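You operate a simulated robot arm through the tools that you are given. There is no shell and no other tool.

You run a simulated two-armed robot. Do the job below in one go: nothing can be reset, and whatever is moved stays where it is left.

## Task
Find the focus of the green lens: slide the card till the spot is a dot.
Fine: lens clamped in seat 29 before the wide beam goes on; brake on again at the end.

It is judged by the outcome, as a careful person would: the job done as asked, and still so three seconds after it is handed in. It fails if anything else is knocked over, pushed out of place, dropped, spilled or broken.

## Robot
Two 7-joint arms with fingered hands on one trunk that stands fixed in place. Base frame: the origin is at the foot of the trunk, x ahead of it, y to its left, z up; the work surface is at about z = 850. Lengths are in mm, angles in degrees, forces in N, time in s.
The left shoulder is at [70, 162, 1346], the right one opposite. With the tool pointing down near the work surface each hand reaches from about 100 to 780 mm from the base axis, measured 20 degrees to its own side. Payload 4 kg a hand.
The TCP of each hand is the grasp point between the finger pads, 26 mm short of the fingertips. In the tool frame z runs along the fingers and y along their closing line. The gripper opens to 132 mm; its body begins 73 mm behind the TCP. The gripper is a hand of 4 fingers: y runs from the thumb to the fingers, the wrist lies at [0, 0, -224] in the tool frame, and closing takes about 1.5 s.
Orientation is that of the tool frame in the base frame, as [roll, pitch, yaw] about the fixed x, y, z axes, in that order (R = Rz(yaw) Ry(pitch) Rx(roll)). With the fingers straight down and closing along the base's y, the tool's x points along the base's -x, its y along +y and its z along -z.

## Interface
- The arms move only by the tool drive_tool. It takes "left_motion", "right_motion" or both (then of equal length, played together; a hand with none holds still); each is one flat list of numbers, 7 for each row, row after row: the opening, from 0 (shut) to 1 (fully open), then the shift along the tool's x, y, z in mm, then the turn, a rotation vector about the tool's x, y, z in degrees. In form: [fingers, dx, dy, dz, rx, ry, rz, fingers, dx, dy, dz, rx, ry, rz, ...]. A call has 1 to 20 rows; each row shifts and turns the commanded pose from where the row before left it, along the tool's axes as they then stand. A row lasts 0.2 s, in which the tool goes at most 50 mm and 8.6 degrees; a call with a longer step from one row to the next is refused whole, and so is a gripper value outside its range. A pose out of reach is approached as far as the arm can. The call stops where the force on the tool passes 40 N (or 10 N more than at its start, if that is more) or the arm is blocked; 0.2 s more then pass. The fingers move at their own pace (about 45 mm/s each) and stop on an object; they squeeze with about 30 N. The grip force told is the motor's: it shows also when the fingers shut on nothing. Time passes only in rows, and 0.2 s behind the last, so rows that do not move let the fingers close. The reply holds the time, the measured pose of the TCP, the force on the tool along the base axes, the opening and the grip force, in the units named above and with some noise, with the torque about the TCP (base axes, N m) and any sound that the robot's microphone picked up.
- Cameras (640 x 400 px; columns grow to the right, rows downward): "scene" is now at [126.9, -35.6, 1564.1]; the picture's right is [-0.42, -0.91, 0.00], its down [-0.60, 0.28, -0.75] and it looks along [0.68, -0.31, -0.67] (base axes); focal length 315 px, centre (320, 200). "left" rides on the left gripper at [-73, 6, -94] in its tool frame; the picture's right is [-0.08, -1.00, 0.00], its down [0.78, -0.06, -0.62] and it looks along [0.61, -0.05, 0.79] (tool axes); focal length 230 px, centre (320, 200). "right" rides on the right gripper at [73, 6, -94] in its tool frame; the picture's right is [-0.08, 1.00, 0.00], its down [-0.78, -0.06, -0.62] and it looks along [-0.61, -0.05, 0.79] (tool axes); focal length 230 px, centre (320, 200). There is no depth. A picture from a camera that has moved, and an enlarged one, comes with that camera's place and axes in the base frame and with its lens.
- capture(camera): a new picture of that camera. No time passes.
- raise_lower(by): slides the trunk up (or, below 0, down) by that many mm; the arms and the scene camera ride with it, the base frame stays. It gives what a move gives, with no picture.
- grasp_type(shape, hand): the hand has 4 fingers and takes this shape, open, in about a second: jaw (thumb against the fingers, like two jaws); tri (thumb and two fingers); tip (a fingertip pinch); poke (one finger out to press); point (the index stretched); flat (the hand flat); cup (the hand cupped); fist (a fist). The gripper value then closes the fingers along that shape, each until it touches; the sizes above hold for jaw. It gives what a move gives, with no picture.
- pan_tilt(pan, tilt): turns the head with the scene camera to pan (to the left, within 86 degrees either way) and tilt (down, from -29 to 69), counted from straight ahead of the robot. It gives what a move gives.
- zoom(camera, box): a new picture of the part [left, top, right, bottom] of that camera's present view, enlarged. No time passes.
- hand_in(): hands the job in; it is judged then, once.

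Nothing tells you positions but the pictures and the camera data. Unless the task says otherwise, let go and move clear before handing in.

The tools are called after ">>>" as a command line: name --argument value ..., lists and objects as JSON in quotes. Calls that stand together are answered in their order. drive_tool: Moves the arms, as the interface text tells. Its arguments: {"type":"object","properties":{"left_motion":{"type":"array","items":{"type":"number"}},"right_motion":{"type":"array","items":{"type":"number"}}},"required":[]} The other tools are called the same way: raise_lower (by) moves the trunk up or down; grasp_type (shape, hand) gives the hand a shape; pan_tilt (pan, tilt) turns the head that bears the scene camera; capture (camera) takes a picture; zoom (camera, box) takes an enlarged picture of a part of a camera's view; hand_in () hands the job in.

At the start:

```text
t: 0.0
left_tcp_pos: [545.4, -5.8, 1303.1]
left_tcp_rot: [-180.0, 0.0, 180.0]
left_ft_force: [-0.3, -0.1, -0.1]
left_torque: [-0.02, 0.03, -0.02]
left_grip_width: 131.9
left_grip_force: 0.0
left_shape: jaw
right_tcp_pos: [465.3, -482.5, 1276.4]
right_tcp_rot: [180.0, 0.1, 180.0]
right_ft_force: [0.7, -0.7, -0.3]
right_torque: [-0.03, 0.0, -0.01]
right_grip_width: 132.0
right_grip_force: 0.0
right_shape: jaw
trunk travel left (down, up): [-825.0, 115.0]
head pan, tilt (commanded): [-24.7, 41.7]
```

scene: 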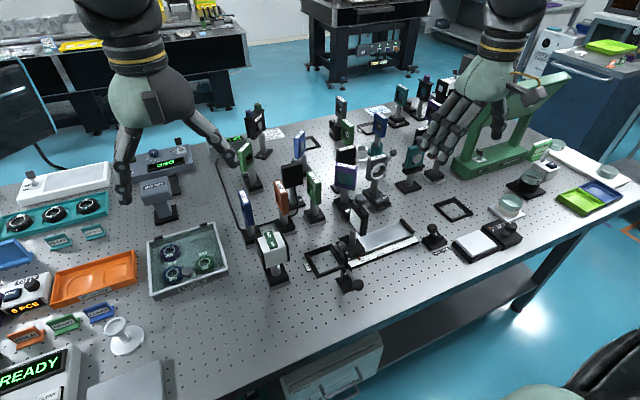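
right: 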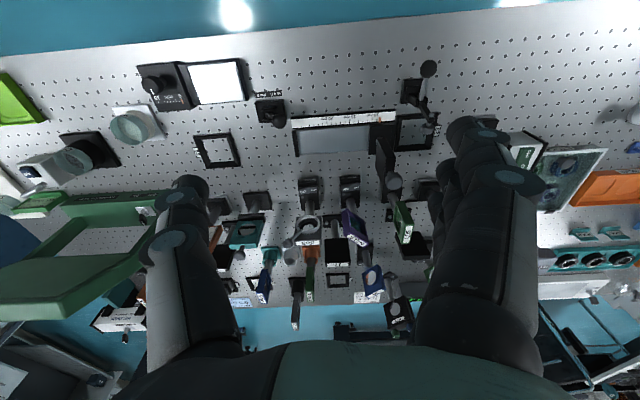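
left: 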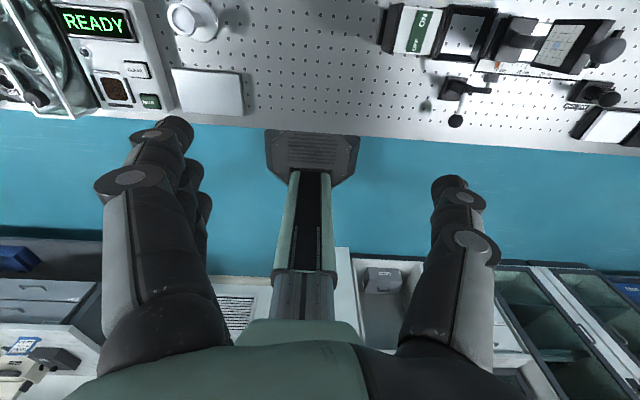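

I see an optical bench with many mounted parts, a small rail with a card and a clamp seat near the front. I'll look closer at the front area and other parts before moving anything.

>>> zoom --camera "scene" --box '[240, 180, 480, 330]'

>>> zoom --camera "scene" --box '[100, 200, 300, 325]'

>>> zoom --camera "scene" --box '[0, 250, 200, 400]'

>>> zoom --camera "scene" --box '[0, 130, 240, 280]'

>>> zoom --camera "scene" --box '[220, 80, 460, 230]'

>>> zoom --camera "scene" --box '[420, 120, 640, 260]'

>>> zoom --camera "left" --box '[360, 0, 640, 175]'

>>> zoom --camera "right" --box '[180, 50, 460, 225]'

```text
2.67 times, centred on (360, 255) of scene
camera zoom: at [126.9, -35.6, 1564.1], right [-0.42, -0.91, 0.0], down [-0.6, 0.28, -0.75], along [0.68, -0.31, -0.67], focal length 841 px, centre (213, 53)
```

zoom: 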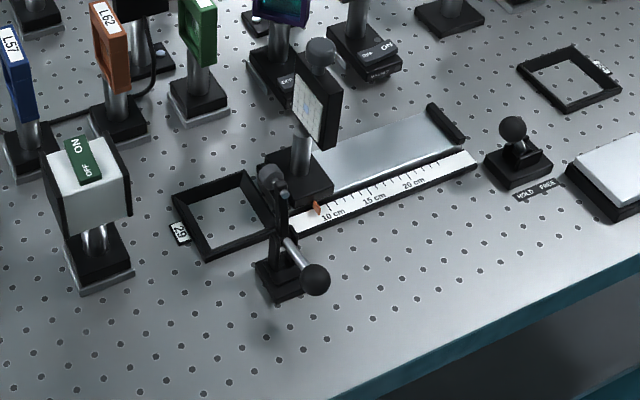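

```text
3.20 times, centred on (200, 262) of scene
camera zoom: at [126.9, -35.6, 1564.1], right [-0.42, -0.91, 0.0], down [-0.6, 0.28, -0.75], along [0.68, -0.31, -0.67], focal length 1009 px, centre (704, 0)
```

zoom: 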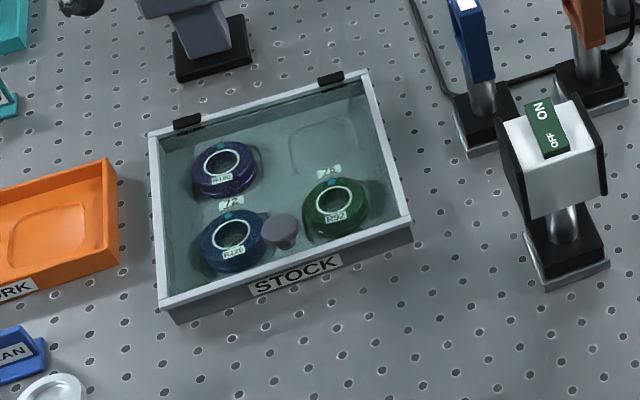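

```text
2.67 times, centred on (100, 325) of scene
camera zoom: at [126.9, -35.6, 1564.1], right [-0.42, -0.91, 0.0], down [-0.6, 0.28, -0.75], along [0.68, -0.31, -0.67], focal length 841 px, centre (907, -133)
```

zoom: 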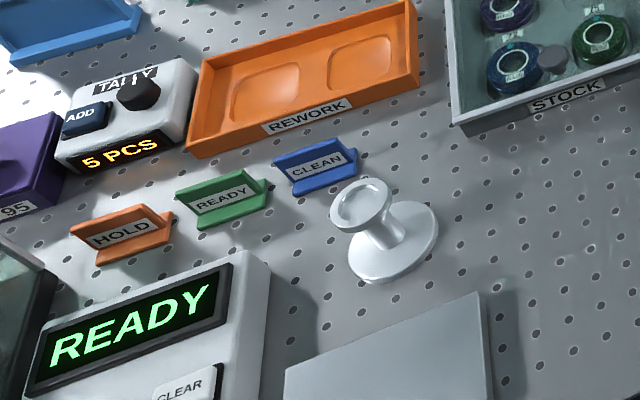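

```text
2.67 times, centred on (120, 205) of scene
camera zoom: at [126.9, -35.6, 1564.1], right [-0.42, -0.91, 0.0], down [-0.6, 0.28, -0.75], along [0.68, -0.31, -0.67], focal length 841 px, centre (853, 187)
```

zoom: 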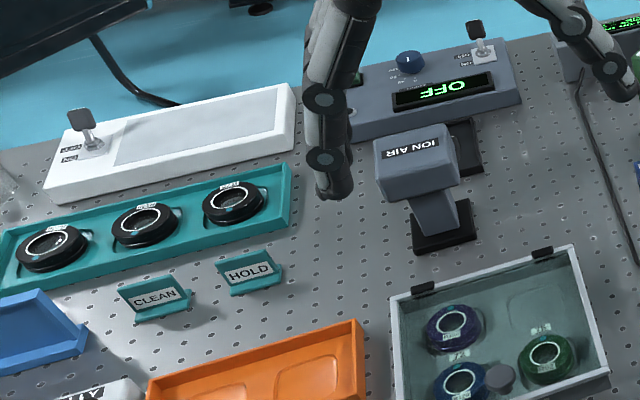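

```text
2.67 times, centred on (340, 155) of scene
camera zoom: at [126.9, -35.6, 1564.1], right [-0.42, -0.91, 0.0], down [-0.6, 0.28, -0.75], along [0.68, -0.31, -0.67], focal length 841 px, centre (267, 320)
```

zoom: 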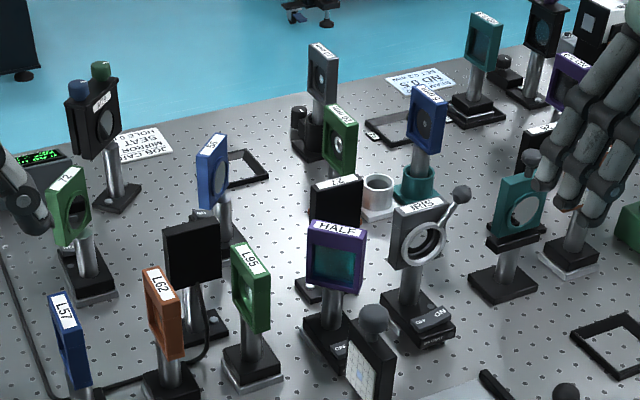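

```text
2.86 times, centred on (530, 190) of scene
camera zoom: at [126.9, -35.6, 1564.1], right [-0.42, -0.91, 0.0], down [-0.6, 0.28, -0.75], along [0.68, -0.31, -0.67], focal length 901 px, centre (-280, 229)
```

zoom: 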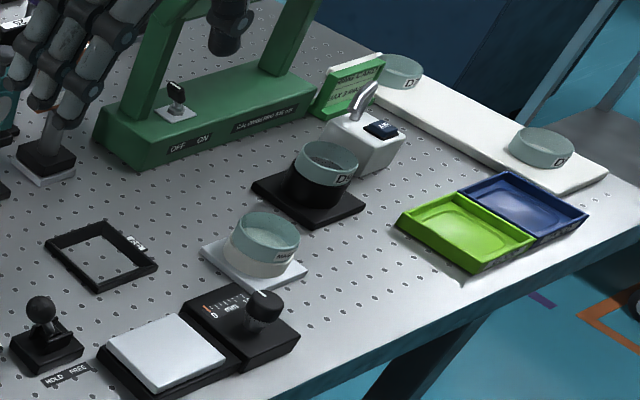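

```text
2.29 times, centred on (500, 88) of left
camera zoom: at [617.5, 0.0, 1396.1], right [0.08, -1.0, 0.0], down [-0.78, -0.06, 0.62], along [-0.61, -0.05, -0.79], focal length 526 px, centre (-91, 457)
```

zoom: 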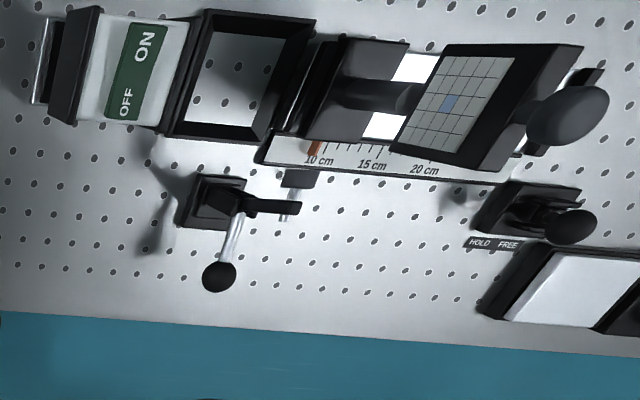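

```text
2.29 times, centred on (320, 138) of right
camera zoom: at [391.7, -476.9, 1370.1], right [0.08, 1.0, 0.0], down [0.78, -0.06, 0.62], along [0.61, -0.05, -0.79], focal length 526 px, centre (320, 343)
```

zoom: 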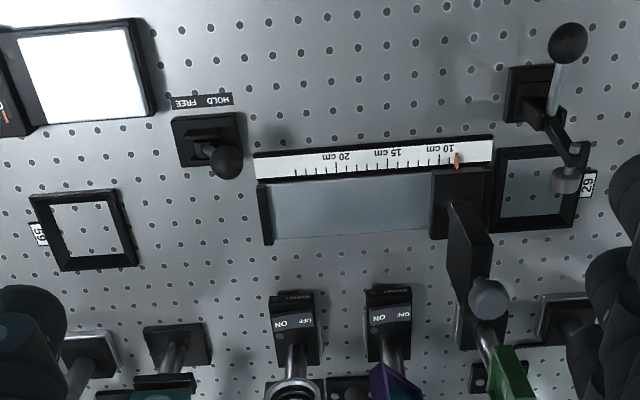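

Near the front edge I see a white beam box with an ON/OFF rocker, an empty seat 29 with a toggle clamp, a card on a scaled rail, and a HOLD/FREE brake lever. Several green-framed parts stand on posts, so I'll zoom in to tell which is the lens and to read the labels.

>>> zoom --camera "scene" --box '[225, 160, 335, 230]'

>>> zoom --camera "scene" --box '[300, 90, 410, 160]'

>>> zoom --camera "scene" --box '[300, 140, 410, 210]'

>>> zoom --camera "scene" --box '[300, 200, 410, 300]'

>>> zoom --camera "scene" --box '[240, 215, 350, 305]'

>>> zoom --camera "scene" --box '[230, 90, 310, 150]'

>>> zoom --camera "right" --box '[200, 160, 440, 330]'

>>> zoom --camera "scene" --box '[370, 60, 470, 130]'

```text
5.71 times, centred on (280, 195) of scene
camera zoom: at [126.9, -35.6, 1564.1], right [-0.42, -0.91, 0.0], down [-0.6, 0.28, -0.75], along [0.68, -0.31, -0.67], focal length 1802 px, centre (549, 229)
```

zoom: 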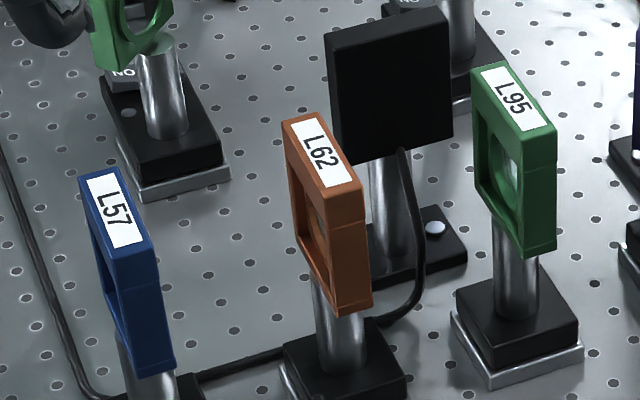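

```text
5.71 times, centred on (355, 125) of scene
camera zoom: at [126.9, -35.6, 1564.1], right [-0.42, -0.91, 0.0], down [-0.6, 0.28, -0.75], along [0.68, -0.31, -0.67], focal length 1802 px, centre (120, 629)
```

zoom: 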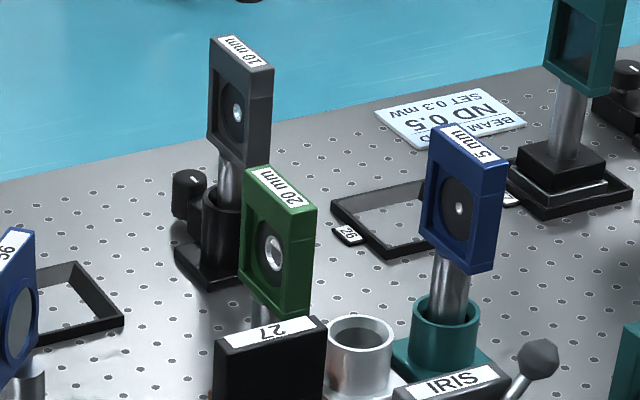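

```text
5.71 times, centred on (355, 175) of scene
camera zoom: at [126.9, -35.6, 1564.1], right [-0.42, -0.91, 0.0], down [-0.6, 0.28, -0.75], along [0.68, -0.31, -0.67], focal length 1802 px, centre (120, 343)
```

zoom: 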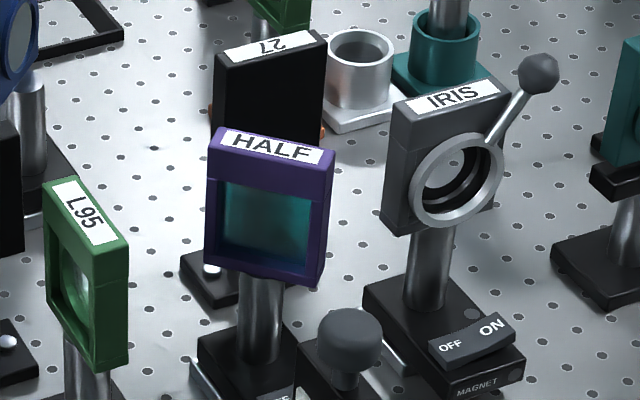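

```text
4.00 times, centred on (355, 250) of scene
camera zoom: at [126.9, -35.6, 1564.1], right [-0.42, -0.91, 0.0], down [-0.6, 0.28, -0.75], along [0.68, -0.31, -0.67], focal length 1261 px, centre (180, 0)
```

zoom: 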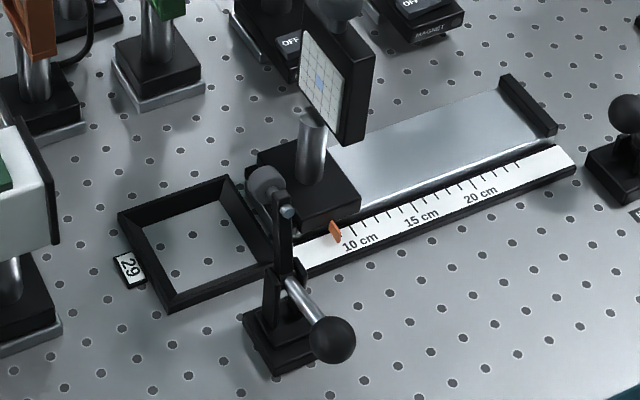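

```text
4.44 times, centred on (295, 260) of scene
camera zoom: at [126.9, -35.6, 1564.1], right [-0.42, -0.91, 0.0], down [-0.6, 0.28, -0.75], along [0.68, -0.31, -0.67], focal length 1402 px, centre (431, -67)
```

zoom: 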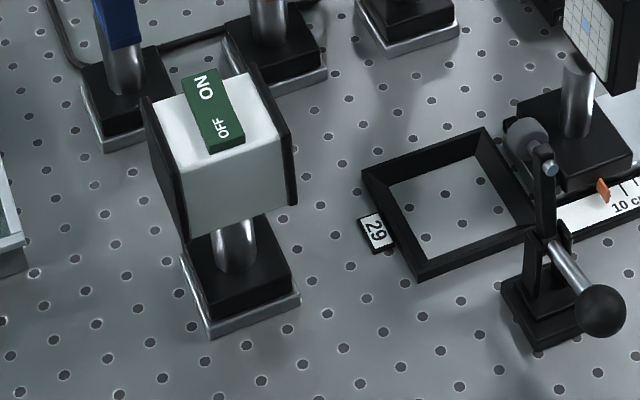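

```text
6.67 times, centred on (270, 120) of scene
camera zoom: at [126.9, -35.6, 1564.1], right [-0.42, -0.91, 0.0], down [-0.6, 0.28, -0.75], along [0.68, -0.31, -0.67], focal length 2102 px, centre (653, 733)
```

zoom: 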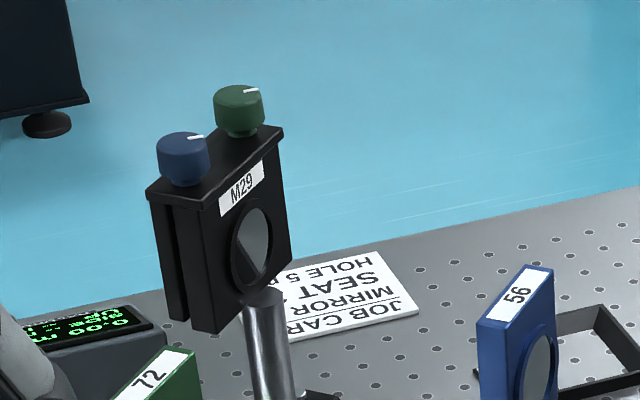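

```text
2.35 times, centred on (320, 245) of right
camera zoom: at [391.7, -476.9, 1370.1], right [0.08, 1.0, 0.0], down [0.78, -0.06, 0.62], along [0.61, -0.05, -0.79], focal length 541 px, centre (320, 94)
```

zoom: 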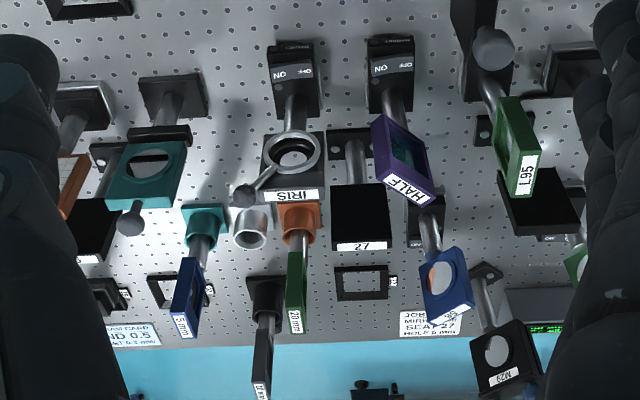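

```text
5.71 times, centred on (420, 95) of scene
camera zoom: at [126.9, -35.6, 1564.1], right [-0.42, -0.91, 0.0], down [-0.6, 0.28, -0.75], along [0.68, -0.31, -0.67], focal length 1802 px, centre (-251, 800)
```

zoom: 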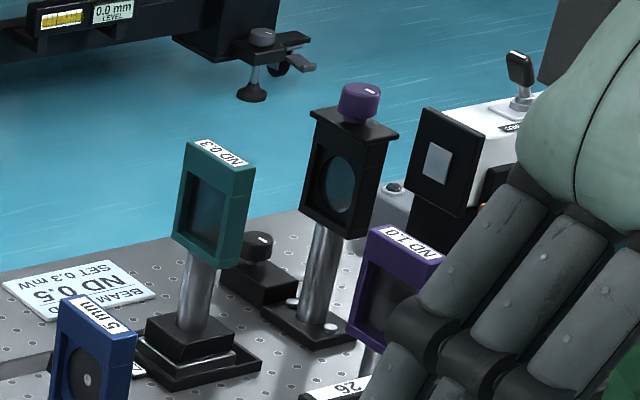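

L95 (green frame, "L" series with L57 and L62, on a square base matching seat 29) looks like the lens, at about (780, -316), with seat 29 at about (618, -275). I'll move the right hand back and lower to use its camera on the clamp, seat and brake up close.

>>> drive_tool --right_motion '[1, 10, 30, 30, 0, 0, 0, 1, 10, 30, 30, 0, 0, 0, 1, 10, 30, 30, 0, 0, 0, 1, 10, 30, 30, 0, 0, 0, 1, 10, 30, 30, 0, 0, 0, 1, 10, 30, 30, 0, 0, 0]'

```text
t: 1.4
left_tcp_pos: [545.7, -5.0, 1302.0]
left_tcp_rot: [179.9, -0.1, -180.0]
left_ft_force: [-0.3, -0.2, 0.0]
left_torque: [-0.01, 0.0, 0.01]
left_grip_width: 131.9
left_grip_force: 0.0
left_shape: jaw
right_tcp_pos: [408.9, -302.2, 1093.1]
right_tcp_rot: [-179.9, 0.0, 179.9]
right_ft_force: [0.4, -0.7, 0.0]
right_torque: [-0.02, 0.01, 0.03]
right_grip_width: 131.8
right_grip_force: 0.0
right_shape: jaw
trunk travel left (down, up): [-825.0, 115.0]
head pan, tilt (commanded): [-24.7, 41.7]
```

The right hand is now near (409, -302, 1093). I'll take its picture and a fresh scene picture to study the clamp, seat and lens.

>>> capture --camera "right"

>>> capture --camera "scene"

>>> zoom --camera "right" --box '[220, 40, 420, 165]'

>>> zoom --camera "right" --box '[220, 160, 420, 285]'

```text
taken
camera right: at [335.3, -296.0, 1187.3], right [0.08, 1.0, 0.0], down [0.79, -0.06, 0.62], along [0.61, -0.05, -0.79], focal length 230 px, centre (320, 200)
```

right: 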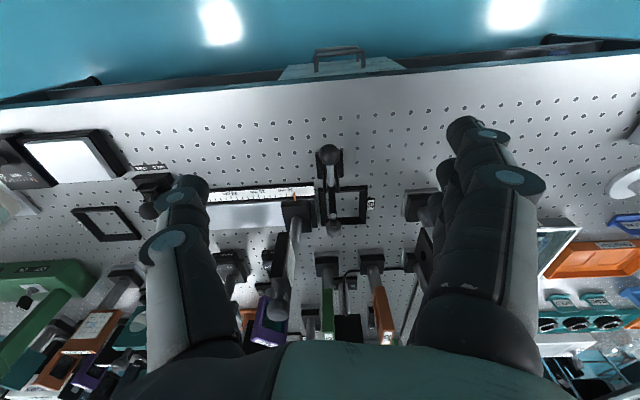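

```text
taken
camera scene: at [128.1, -34.5, 1564.0], right [-0.42, -0.91, 0.0], down [-0.6, 0.28, -0.75], along [0.68, -0.31, -0.67], focal length 315 px, centre (320, 200)
```

scene: 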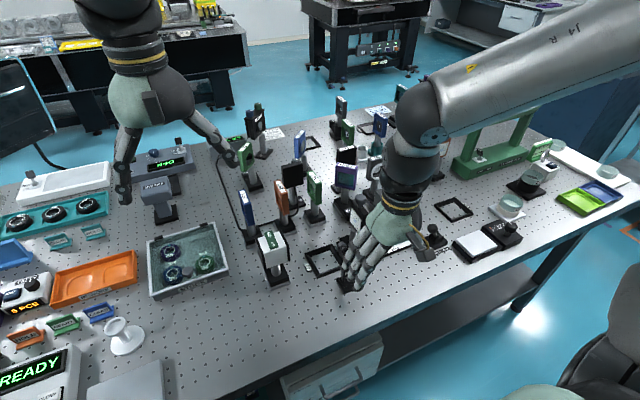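

```text
3.20 times, centred on (320, 102) of right
camera zoom: at [335.3, -296.0, 1187.3], right [0.08, 1.0, 0.0], down [0.79, -0.06, 0.62], along [0.61, -0.05, -0.79], focal length 736 px, centre (320, 512)
```

zoom: 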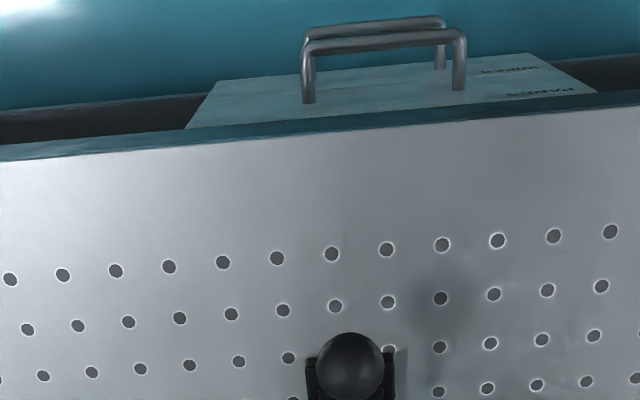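

```text
3.20 times, centred on (320, 222) of right
camera zoom: at [335.3, -296.0, 1187.3], right [0.08, 1.0, 0.0], down [0.79, -0.06, 0.62], along [0.61, -0.05, -0.79], focal length 736 px, centre (320, 128)
```

zoom: 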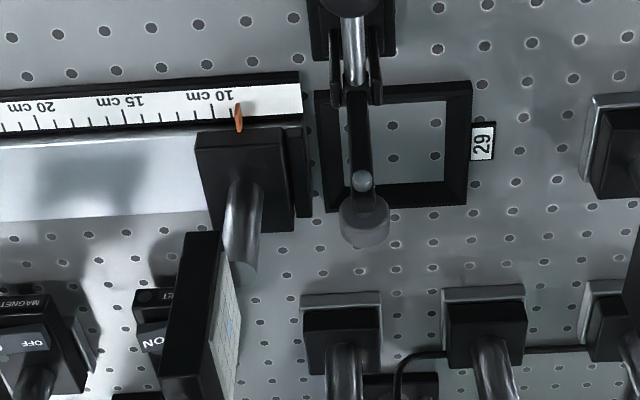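

The clamp arm stands upright (open) beside seat 29 at about (558, -294), with its handle toward me. Next I move the right hand forward, above everything, to look closely at L95 and its neighbours.

>>> drive_tool --right_motion '[1, 0, 0, -30, 0, 0, 0, 1, -42, -3, 0, 0, 0, 0, 1, -42, -3, 0, 0, 0, 0, 1, -42, -3, 0, 0, 0, 0, 1, -42, -3, 0, 0, 0, 0, 1, -42, -3, 0, 0, 0, 0]'

>>> capture --camera "right"

>>> zoom --camera "right" --box '[240, 100, 400, 200]'

>>> zoom --camera "right" --box '[240, 180, 400, 280]'

```text
t: 2.8
left_tcp_pos: [548.3, -6.2, 1300.7]
left_tcp_rot: [-179.9, -0.2, 180.0]
left_ft_force: [0.1, -0.8, 0.4]
left_torque: [-0.02, 0.03, 0.0]
left_grip_width: 131.8
left_grip_force: 0.2
left_shape: jaw
right_tcp_pos: [616.2, -317.1, 1121.2]
right_tcp_rot: [179.9, -0.2, 179.9]
right_ft_force: [-0.1, -0.4, 0.4]
right_torque: [0.05, 0.03, 0.0]
right_grip_width: 131.7
right_grip_force: 0.1
right_shape: jaw
trunk travel left (down, up): [-825.0, 115.0]
head pan, tilt (commanded): [-24.7, 41.7]
```

```text
taken
camera right: at [542.8, -311.6, 1215.9], right [0.08, 1.0, 0.0], down [0.79, -0.06, 0.61], along [0.61, -0.05, -0.79], focal length 230 px, centre (320, 200)
```

right: 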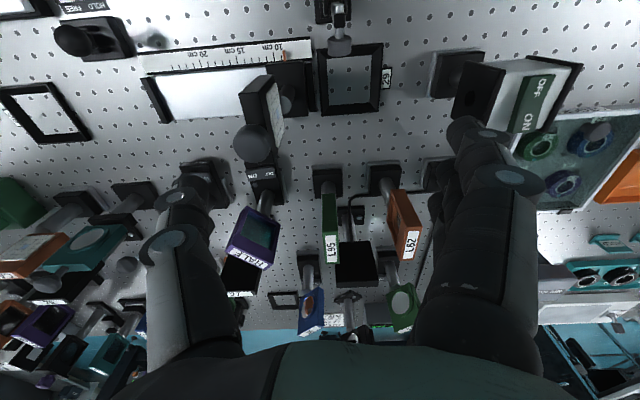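

```text
4.00 times, centred on (320, 150) of right
camera zoom: at [542.8, -311.6, 1215.9], right [0.08, 1.0, 0.0], down [0.79, -0.06, 0.61], along [0.61, -0.05, -0.79], focal length 920 px, centre (320, 400)
```

zoom: 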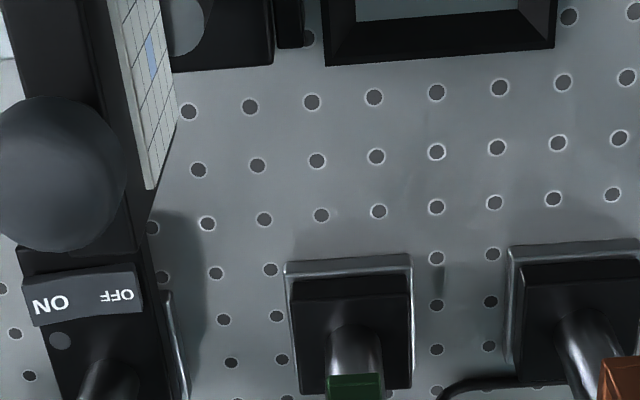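

```text
4.00 times, centred on (320, 230) of right
camera zoom: at [542.8, -311.6, 1215.9], right [0.08, 1.0, 0.0], down [0.79, -0.06, 0.61], along [0.61, -0.05, -0.79], focal length 920 px, centre (320, 80)
```

zoom: 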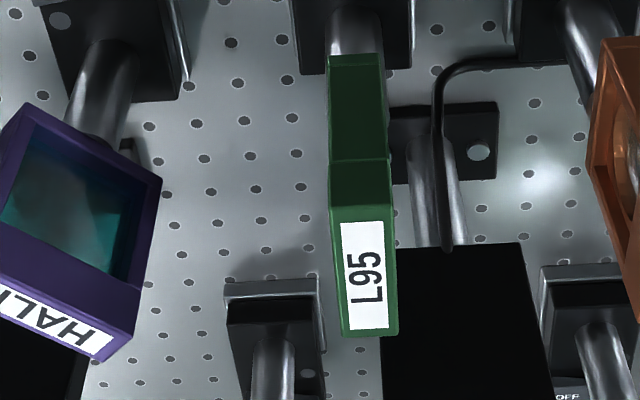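

L95's frame spans about x 747–811, y -325 to -306, with its top at z≈1016 and a label bar above the glass, so I can pinch the label bar across y without touching the lens. I'll tilt the right hand 20° forward, narrow the fingers and hover above L95.

>>> drive_tool --right_motion '[0.6, 0, 0, 0, 0, -6.667, 0, 0.6, 0, 0, 0, 0, -6.667, 0, 0.6, 0, 0, 0, 0, -6.667, 0, 0.6, -33, 0.3, 22, 0, 0, 0, 0.6, -33, 0.3, 22, 0, 0, 0, 0.6, -33, 0.3, 22, 0, 0, 0, 0.6, -33, 0.3, 22, 0, 0, 0, 0.6, 0, 0, 0, 0, 0, 0]'

>>> capture --camera "right"

>>> capture --camera "scene"

>>> zoom --camera "scene" --box '[220, 90, 420, 215]'

```text
t: 4.6
left_tcp_pos: [546.2, -4.5, 1302.1]
left_tcp_rot: [-179.9, 0.0, 179.9]
left_ft_force: [-0.1, 1.0, -0.5]
left_torque: [0.01, -0.03, 0.03]
left_grip_width: 131.8
left_grip_force: 0.0
left_shape: jaw
right_tcp_pos: [726.2, -323.2, 1098.2]
right_tcp_rot: [-180.0, 20.1, -180.0]
right_ft_force: [-0.8, 0.2, -0.1]
right_torque: [-0.01, 0.01, 0.01]
right_grip_width: 80.0
right_grip_force: 0.1
right_shape: jaw
right hand out of reach, approached as far as the arm can: row 6, 7
trunk travel left (down, up): [-825.0, 115.0]
head pan, tilt (commanded): [-24.7, 41.7]
```

```text
taken
camera right: at [625.8, -318.3, 1161.8], right [0.07, 1.0, 0.03], down [0.52, -0.06, 0.85], along [0.85, -0.05, -0.53], focal length 230 px, centre (320, 200)
```

right: 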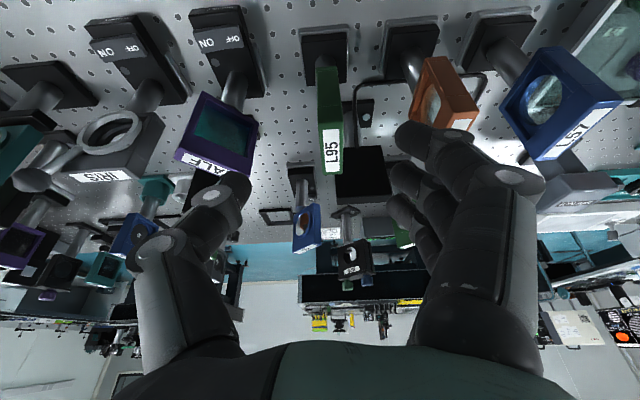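

```text
taken
camera scene: at [126.9, -34.5, 1564.1], right [-0.42, -0.91, 0.0], down [-0.6, 0.28, -0.75], along [0.68, -0.31, -0.67], focal length 315 px, centre (320, 200)
```

scene: 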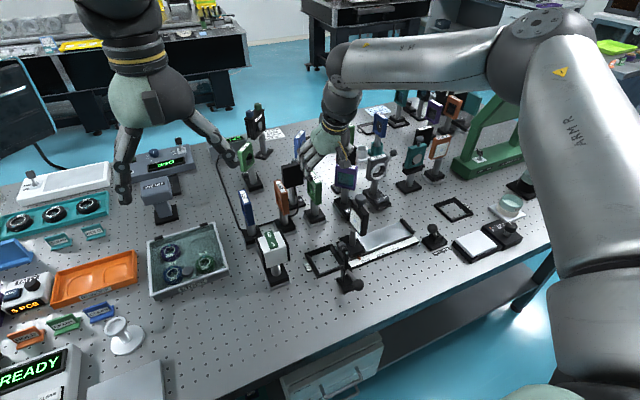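

```text
3.20 times, centred on (320, 152) of scene
camera zoom: at [126.9, -34.5, 1564.1], right [-0.42, -0.91, 0.0], down [-0.6, 0.28, -0.75], along [0.68, -0.31, -0.67], focal length 1009 px, centre (320, 352)
```

zoom: 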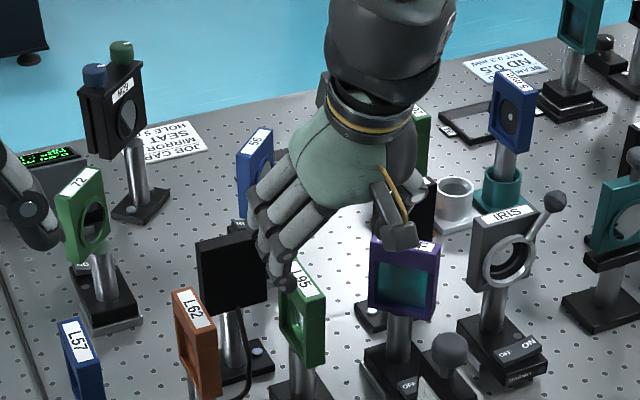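

The arm stopped short at (726, -323, 1098), about 50 mm shy of the lens. I'll try tilting the hand further forward, staying above everything, to gain reach.

>>> drive_tool --right_motion '[0.6, 0, 0, 0, 0, -7.5, 0, 0.6, 0, 0, 0, 0, -7.5, 0, 0.6, 0, 0, 0, 0, 0, 0, 0.6, 0, 0, 0, 0, 0, 0]'

```text
t: 5.6
left_tcp_pos: [545.5, -5.8, 1302.2]
left_tcp_rot: [-179.9, 0.0, -180.0]
left_ft_force: [0.7, 0.0, -0.4]
left_torque: [0.04, -0.04, -0.02]
left_grip_width: 131.9
left_grip_force: 0.0
left_shape: jaw
right_tcp_pos: [728.1, -324.9, 1099.3]
right_tcp_rot: [179.9, 35.1, 179.9]
right_ft_force: [0.0, -0.4, 0.4]
right_torque: [0.01, 0.01, 0.01]
right_grip_width: 79.5
right_grip_force: 0.1
right_shape: jaw
trunk travel left (down, up): [-825.0, 115.0]
head pan, tilt (commanded): [-24.7, 41.7]
```

>>> drive_tool --right_motion '[0.6, -15, 4, 19.6, 0, 0, 0, 0.6, -15, 4, 19.6, 0, 0, 0, 0.6, 0, 0, 0, 0, 0, 0]'

```text
t: 6.4
left_tcp_pos: [543.3, -6.2, 1302.5]
left_tcp_rot: [180.0, 0.1, -180.0]
left_ft_force: [-0.4, -0.6, 0.2]
left_torque: [0.0, -0.04, -0.01]
left_grip_width: 132.1
left_grip_force: 0.0
left_shape: jaw
right_tcp_pos: [771.5, -319.1, 1085.1]
right_tcp_rot: [179.8, 35.2, 179.9]
right_ft_force: [-0.4, -0.4, -0.3]
right_torque: [0.02, -0.01, 0.01]
right_grip_width: 79.8
right_grip_force: 0.1
right_shape: jaw
right hand out of reach, approached as far as the arm can: row 2
trunk travel left (down, up): [-825.0, 115.0]
head pan, tilt (commanded): [-24.7, 41.7]
```

>>> capture --camera "scene"

>>> capture --camera "right"

```text
taken
camera scene: at [125.3, -36.6, 1564.2], right [-0.42, -0.91, 0.0], down [-0.6, 0.28, -0.75], along [0.68, -0.31, -0.66], focal length 315 px, centre (320, 200)
```

scene: 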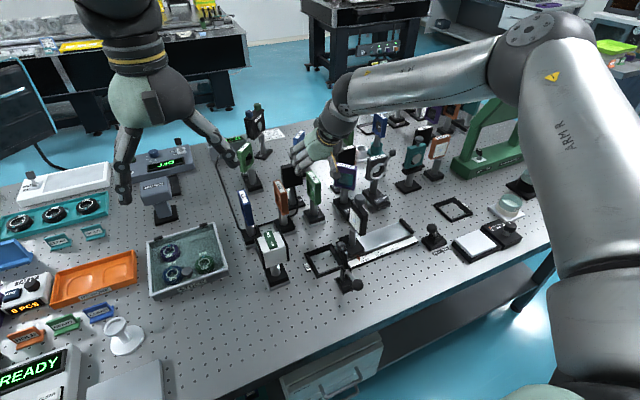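

```text
taken
camera right: at [656.9, -313.0, 1119.6], right [0.06, 1.0, 0.05], down [0.29, -0.06, 0.96], along [0.96, -0.05, -0.29], focal length 230 px, centre (320, 200)
```

right: 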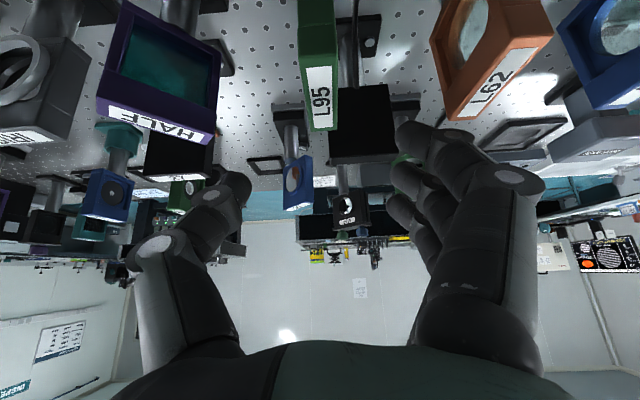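

The arm isn't fully stretched, so a raised trunk, which lowers the wrist relative to the shoulder, may suit it better. I'll raise the trunk and then test the hover point again.

>>> raise_lower --by 100

```text
t: 7.7
left_tcp_pos: [544.8, -6.1, 1402.5]
left_tcp_rot: [179.9, 0.0, -180.0]
left_ft_force: [0.4, -0.7, 0.4]
left_torque: [-0.01, 0.0, 0.0]
left_grip_width: 131.9
left_grip_force: 0.0
left_shape: jaw
right_tcp_pos: [772.5, -318.4, 1183.0]
right_tcp_rot: [179.9, 35.1, 180.0]
right_ft_force: [0.2, 0.2, -1.0]
right_torque: [0.01, -0.01, -0.02]
right_grip_width: 79.7
right_grip_force: 0.1
right_shape: jaw
trunk travel left (down, up): [-925.0, 15.0]
head pan, tilt (commanded): [-24.7, 41.7]
```

>>> drive_tool --right_motion '[0.6, 22.4, 0.8, 33.1, 0, 0, 0, 0.6, 22.4, 0.8, 33.1, 0, 0, 0, 0.6, 22.4, 0.8, 33.1, 0, 0, 0, 0.6, 0, 0, 0, 0, 5, 0, 0.6, 0, 0, 0, 0, 5, 0, 0.6, 0, 0, 0, 0, 5, 0, 0.6, 0, 0, 0, 0, 0, 0]'

>>> capture --camera "scene"

>>> capture --camera "right"

```text
t: 9.3
left_tcp_pos: [544.9, -5.6, 1402.4]
left_tcp_rot: [-180.0, 0.0, 180.0]
left_ft_force: [0.2, 0.4, -0.1]
left_torque: [0.02, 0.0, -0.03]
left_grip_width: 132.1
left_grip_force: 0.1
left_shape: jaw
right_tcp_pos: [700.9, -342.7, 1122.2]
right_tcp_rot: [179.9, 20.1, -179.9]
right_ft_force: [0.8, 0.8, 0.4]
right_torque: [0.0, -0.01, -0.02]
right_grip_width: 79.9
right_grip_force: 0.1
right_shape: jaw
right hand out of reach, approached as far as the arm can: row 1, 2, 3, 4, 5, 6
trunk travel left (down, up): [-925.0, 15.0]
head pan, tilt (commanded): [-24.7, 41.7]
```

```text
taken
camera scene: at [127.0, -35.5, 1664.1], right [-0.42, -0.91, 0.0], down [-0.6, 0.28, -0.75], along [0.68, -0.31, -0.67], focal length 315 px, centre (320, 200)
```

scene: 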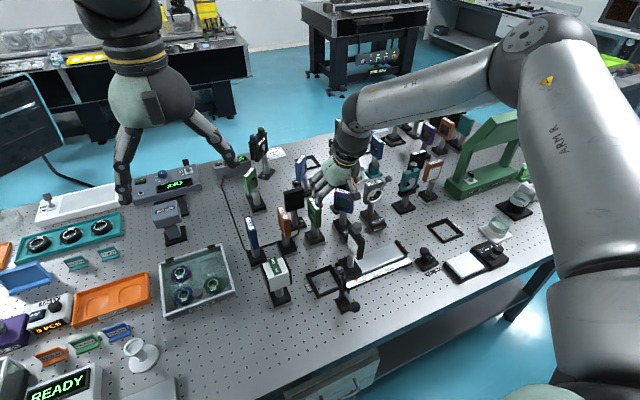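

```text
taken
camera right: at [599.6, -336.4, 1184.9], right [0.07, 1.0, 0.03], down [0.53, -0.06, 0.85], along [0.85, -0.05, -0.53], focal length 230 px, centre (320, 200)
```

right: 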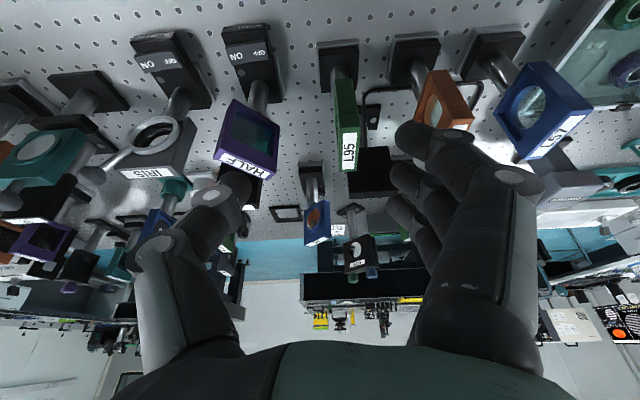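

The arm keeps stopping near the same reach with the elbow flared high, which suggests the hand is twisted (palm outward). I'll draw back to open space above the bench, and turn the right hand half around so the arm can stretch naturally.

>>> drive_tool --right_motion '[0.6, 32, 0, -20, 0, 0, 0, 0.6, 32, 0, -20, 0, 0, 0, 0.6, 32, 0, -20, 0, 0, 0, 0.6, 32, 0, -20, 0, 0, 0, 0.6, 0, 0, 0, 0, 6.7, 0, 0.6, 0, 0, 0, 0, 6.7, 0, 0.6, 0, 0, 0, 0, 6.7, 0, 0.6, 0, 0, 0, 0, 0, 8.5, 0.6, 0, 0, 0, 0, 0, 8.5, 0.6, 0, 0, 0, 0, 0, 8.5, 0.6, 0, 0, 0, 0, 0, 8.5, 0.6, 0, 0, 0, 0, 0, 8.5]'

```text
t: 11.9
left_tcp_pos: [544.7, -5.6, 1401.9]
left_tcp_rot: [180.0, -0.1, 179.9]
left_ft_force: [0.0, 0.3, -1.1]
left_torque: [0.01, 0.02, 0.01]
left_grip_width: 131.9
left_grip_force: 0.0
left_shape: jaw
right_tcp_pos: [553.6, -344.2, 1152.3]
right_tcp_rot: [180.0, -0.1, 137.4]
right_ft_force: [-0.2, -0.1, 0.8]
right_torque: [0.0, -0.02, 0.0]
right_grip_width: 79.6
right_grip_force: 0.0
right_shape: jaw
trunk travel left (down, up): [-925.0, 15.0]
head pan, tilt (commanded): [-24.7, 41.7]
```

>>> drive_tool --right_motion '[0.6, 0, 0, 0, 0, 0, 8.5, 0.6, 0, 0, 0, 0, 0, 8.5, 0.6, 0, 0, 0, 0, 0, 8.5, 0.6, 0, 0, 0, 0, 0, 8.5, 0.6, 0, 0, 0, 0, 0, 8.5, 0.6, 0, 0, 0, 0, 0, 8.5, 0.6, 0, 0, 0, 0, 0, 8.5, 0.6, 0, 0, 0, 0, 0, 8.5, 0.6, 0, 0, 0, 0, 0, 8.5, 0.6, 0, 0, 0, 0, 0, 8.5, 0.6, 0, 0, 0, 0, 0, 8.5, 0.6, 0, 0, 0, 0, 0, 8.5, 0.6, 0, 0, 0, 0, 0, 8.5, 0.6, 0, 0, 0, 0, 0, 8.5, 0.6, 0, 0, 0, 0, 0, 8.5, 0.6, 0, 0, 0, 0, 0, 8.5, 0.6, 0, 0, 0, 0, 0, 1.5]'

>>> capture --camera "scene"

>>> capture --camera "right"

```text
t: 15.5
left_tcp_pos: [543.3, -7.8, 1402.8]
left_tcp_rot: [180.0, 0.1, 180.0]
left_ft_force: [-0.2, 0.6, 0.0]
left_torque: [0.01, -0.03, 0.01]
left_grip_width: 131.8
left_grip_force: 0.1
left_shape: jaw
right_tcp_pos: [616.9, -549.0, 1265.2]
right_tcp_rot: [-179.9, -0.3, 0.1]
right_ft_force: [-0.5, 0.7, 0.0]
right_torque: [0.0, 0.0, 0.02]
right_grip_width: 79.9
right_grip_force: 0.1
right_shape: jaw
right hand out of reach, approached as far as the arm can: row 11, 12, 13, 14, 15, 16, 17
trunk travel left (down, up): [-925.0, 15.0]
head pan, tilt (commanded): [-24.7, 41.7]
```

```text
taken
camera scene: at [124.1, -37.5, 1664.3], right [-0.42, -0.91, 0.0], down [-0.6, 0.28, -0.75], along [0.68, -0.31, -0.66], focal length 315 px, centre (320, 200)
```

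scene: 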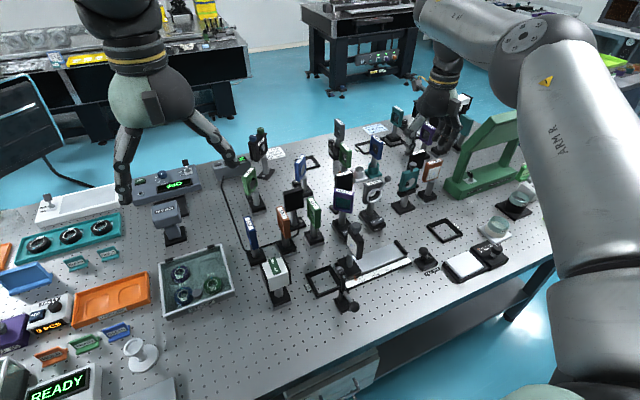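

```text
taken
camera right: at [689.2, -554.6, 1359.7], right [-0.08, -1.0, 0.0], down [-0.79, 0.06, 0.61], along [-0.61, 0.05, -0.79], focal length 230 px, centre (320, 200)
```

right: 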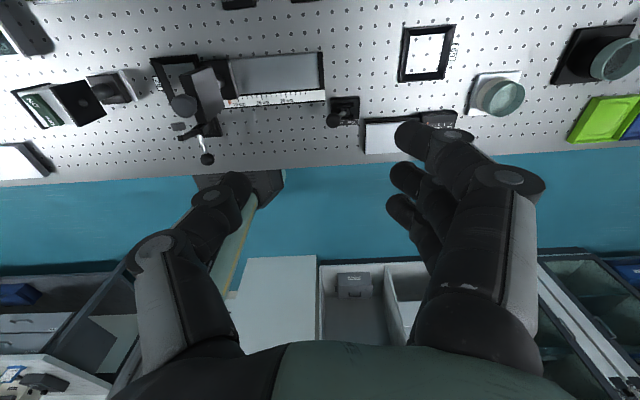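

Turning the wrist moved the arm off to the side, so orientation is what limits reach. I'll test how far this new orientation gets toward the point above L95, staying high.

>>> drive_tool --right_motion '[0.6, 21.9, -33.3, 19.3, 0, 0, 0, 0.6, 21.9, -33.3, 19.3, 0, 0, 0, 0.6, 21.9, -33.3, 19.3, 0, 0, 0, 0.6, 21.9, -33.3, 19.3, 0, 0, 0, 0.6, 21.9, -33.3, 19.3, 0, 0, 0, 0.6, 21.9, -33.3, 19.3, 0, 0, 0, 0.6, 21.9, -33.3, 19.3, 0, 0, 0]'

>>> capture --camera "scene"

```text
t: 17.1
left_tcp_pos: [544.6, -5.4, 1402.8]
left_tcp_rot: [-179.9, 0.0, 180.0]
left_ft_force: [-0.3, 0.4, -0.2]
left_torque: [-0.02, 0.0, 0.01]
left_grip_width: 131.9
left_grip_force: 0.1
left_shape: jaw
right_tcp_pos: [619.2, -547.6, 1265.1]
right_tcp_rot: [-179.9, 0.0, 0.2]
right_ft_force: [-0.7, 0.7, 0.0]
right_torque: [0.02, 0.01, -0.01]
right_grip_width: 79.6
right_grip_force: 0.0
right_shape: jaw
right hand out of reach, approached as far as the arm can: row 1, 2, 3, 4, 5, 6, 7
trunk travel left (down, up): [-925.0, 15.0]
head pan, tilt (commanded): [-24.7, 41.7]
```

```text
taken
camera scene: at [127.3, -35.4, 1664.1], right [-0.42, -0.91, 0.0], down [-0.6, 0.28, -0.75], along [0.68, -0.31, -0.67], focal length 315 px, centre (320, 200)
```

scene: 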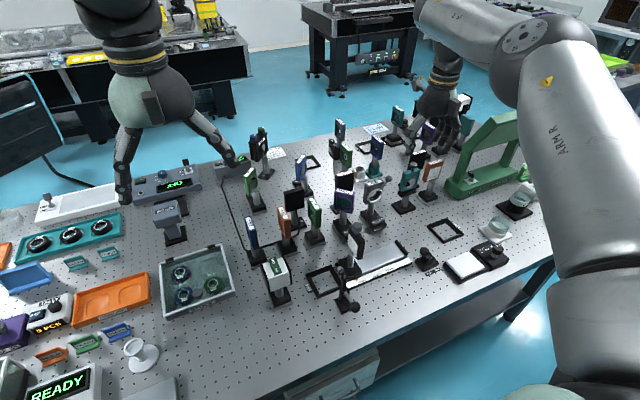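

With the hand facing this way it can't come inward. I'll turn the wrist back to a quarter turn (closing along x, palm toward me), which uses the wrist's natural bend, and test reach above L95 again.

>>> drive_tool --right_motion '[0.6, 0, 0, 0, 0, 0, -8.5, 0.6, 0, 0, 0, 0, 0, -8.5, 0.6, 0, 0, 0, 0, 0, -8.5, 0.6, 0, 0, 0, 0, 0, -8.5, 0.6, 0, 0, 0, 0, 0, -8.5, 0.6, 0, 0, 0, 0, 0, -8.5, 0.6, 0, 0, 0, 0, 0, -8.5, 0.6, 0, 0, 0, 0, 0, -8.5, 0.6, 0, 0, 0, 0, 0, -8.5, 0.6, 0, 0, 0, 0, 0, -8.5, 0.6, 0, 0, 0, 0, 0, -5]'

```text
t: 19.5
left_tcp_pos: [545.1, -6.0, 1402.0]
left_tcp_rot: [180.0, 0.0, 179.9]
left_ft_force: [0.0, 0.0, -0.2]
left_torque: [-0.02, 0.02, 0.03]
left_grip_width: 131.5
left_grip_force: 0.1
left_shape: jaw
right_tcp_pos: [617.1, -544.3, 1262.7]
right_tcp_rot: [179.9, 0.0, 90.1]
right_ft_force: [0.4, 0.2, 0.3]
right_torque: [-0.05, -0.03, -0.01]
right_grip_width: 79.8
right_grip_force: 0.0
right_shape: jaw
trunk travel left (down, up): [-925.0, 15.0]
head pan, tilt (commanded): [-24.7, 41.7]
```

>>> drive_tool --right_motion '[0.6, 32.6, 22.9, 18.6, 0, 0, 0, 0.6, 32.6, 22.9, 18.6, 0, 0, 0, 0.6, 32.6, 22.9, 18.6, 0, 0, 0, 0.6, 32.6, 22.9, 18.6, 0, 0, 0, 0.6, 32.6, 22.9, 18.6, 0, 0, 0, 0.6, 32.6, 22.9, 18.6, 0, 0, 0, 0.6, 32.6, 22.9, 18.6, 0, 0, 0]'

>>> capture --camera "scene"

```text
t: 21.1
left_tcp_pos: [543.2, -4.8, 1401.4]
left_tcp_rot: [180.0, 0.0, -179.9]
left_ft_force: [0.3, 0.2, -0.4]
left_torque: [-0.02, 0.01, -0.02]
left_grip_width: 131.9
left_grip_force: 0.0
left_shape: jaw
right_tcp_pos: [626.6, -335.1, 1157.7]
right_tcp_rot: [179.8, -0.2, 89.9]
right_ft_force: [-0.1, 0.3, -0.2]
right_torque: [0.01, 0.01, 0.0]
right_grip_width: 79.6
right_grip_force: 0.2
right_shape: jaw
right hand out of reach, approached as far as the arm can: row 1, 2, 3, 4, 5, 6, 7
trunk travel left (down, up): [-925.0, 15.0]
head pan, tilt (commanded): [-24.7, 41.7]
```

```text
taken
camera scene: at [126.9, -35.1, 1664.1], right [-0.42, -0.91, 0.0], down [-0.6, 0.28, -0.75], along [0.68, -0.31, -0.67], focal length 315 px, centre (320, 200)
```

scene: 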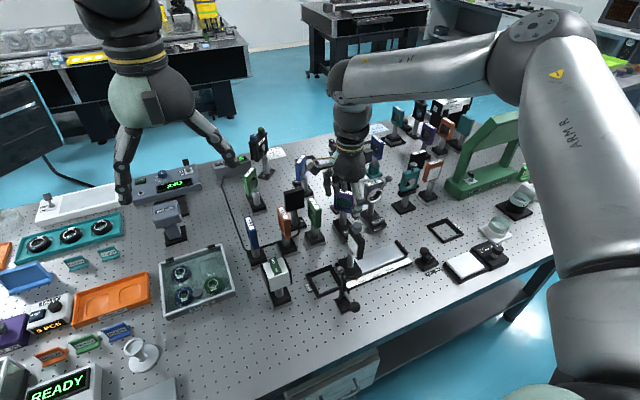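

Reach is stuck by the raised elbow, not by arm length. I'll go back to a posture like the start, out to the right, and look at the elbow before choosing another way out.

>>> drive_tool --right_motion '[0.6, -21, -23.1, -31.1, 0, 0, 0, 0.6, -21, -23.1, -31.1, 0, 0, 0, 0.6, -21, -23.1, -31.1, 0, 0, 0, 0.6, -21, -23.1, -31.1, 0, 0, 0, 0.6, -21, -23.1, -31.1, 0, 0, 0, 0.6, -21, -23.1, -31.1, 0, 0, 0, 0.6, -21, -23.1, -31.1, 0, 0, 0]'

>>> pan_tilt --pan -75 --tilt 15

>>> capture --camera "scene"

```text
t: 22.7
left_tcp_pos: [543.8, -5.7, 1402.2]
left_tcp_rot: [-180.0, 0.0, -179.9]
left_ft_force: [-0.5, 0.4, 0.9]
left_torque: [-0.02, 0.0, 0.0]
left_grip_width: 131.8
left_grip_force: 0.1
left_shape: jaw
right_tcp_pos: [465.8, -482.5, 1372.1]
right_tcp_rot: [179.9, -0.2, 90.0]
right_ft_force: [-0.4, -0.3, -0.3]
right_torque: [-0.03, -0.05, -0.02]
right_grip_width: 79.4
right_grip_force: 0.2
right_shape: jaw
trunk travel left (down, up): [-925.0, 15.0]
head pan, tilt (commanded): [-24.7, 41.7]
```

```text
t: 23.9
left_tcp_pos: [545.4, -4.9, 1401.3]
left_tcp_rot: [-179.9, 0.1, -180.0]
left_ft_force: [-0.1, 0.4, 0.6]
left_torque: [-0.03, 0.01, 0.02]
left_grip_width: 131.7
left_grip_force: 0.0
left_shape: jaw
right_tcp_pos: [467.6, -481.1, 1371.9]
right_tcp_rot: [-180.0, 0.0, 89.9]
right_ft_force: [0.1, 0.0, 0.5]
right_torque: [0.02, -0.01, 0.01]
right_grip_width: 79.8
right_grip_force: 0.2
right_shape: jaw
trunk travel left (down, up): [-925.0, 15.0]
head pan, tilt (commanded): [-75.0, 15.0]
```

```text
taken
camera scene: at [75.0, -90.7, 1706.1], right [-0.97, -0.26, 0.0], down [-0.07, 0.25, -0.97], along [0.25, -0.93, -0.26], focal length 315 px, centre (320, 200)
```

scene: 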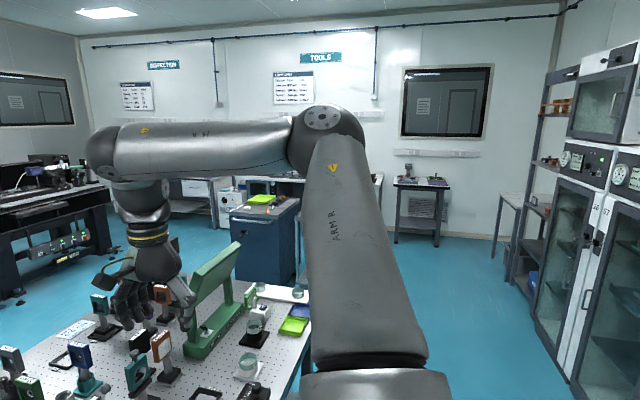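

The elbow is well above the shoulder, pushed up like a wing. To bring it down I'll point the fingers forward, palm down, in free space out to the right.

>>> drive_tool --right_motion '[0.6, 0, 0, 0, -8.5, 0, 0, 0.6, 0, 0, 0, -8.5, 0, 0, 0.6, 0, 0, 0, -8.5, 0, 0, 0.6, 0, 0, 0, -8.5, 0, 0, 0.6, 0, 0, 0, -8.5, 0, 0, 0.6, 0, 0, 0, -8.5, 0, 0, 0.6, 0, 0, 0, -8.5, 0, 0, 0.6, 0, 0, 0, -8.5, 0, 0, 0.6, 0, 0, 0, -8.5, 0, 0, 0.6, 0, 0, 0, -8.5, 0, 0, 0.6, 0, 0, 0, -5, 0, 0]'

>>> capture --camera "scene"

```text
t: 26.3
left_tcp_pos: [546.2, -6.8, 1402.1]
left_tcp_rot: [-180.0, -0.1, -180.0]
left_ft_force: [0.5, 0.0, -0.4]
left_torque: [0.0, 0.01, 0.0]
left_grip_width: 131.5
left_grip_force: 0.0
left_shape: jaw
right_tcp_pos: [466.6, -486.1, 1374.0]
right_tcp_rot: [90.0, 0.1, 89.9]
right_ft_force: [-0.1, 0.1, 0.1]
right_torque: [0.01, 0.0, 0.03]
right_grip_width: 79.5
right_grip_force: 0.2
right_shape: jaw
trunk travel left (down, up): [-925.0, 15.0]
head pan, tilt (commanded): [-75.0, 15.0]
```

```text
taken
camera scene: at [76.5, -91.9, 1706.0], right [-0.97, -0.26, 0.0], down [-0.07, 0.25, -0.97], along [0.25, -0.93, -0.26], focal length 315 px, centre (320, 200)
```

scene: 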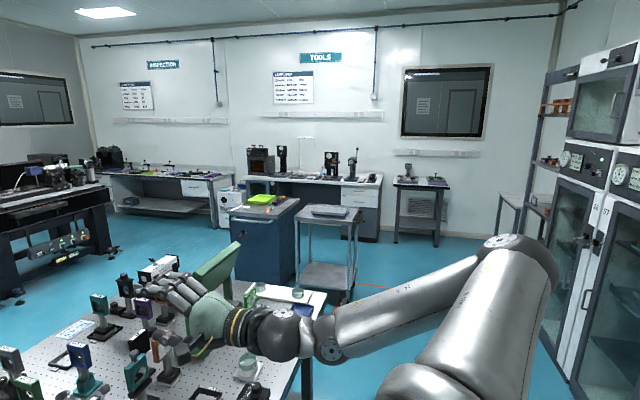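

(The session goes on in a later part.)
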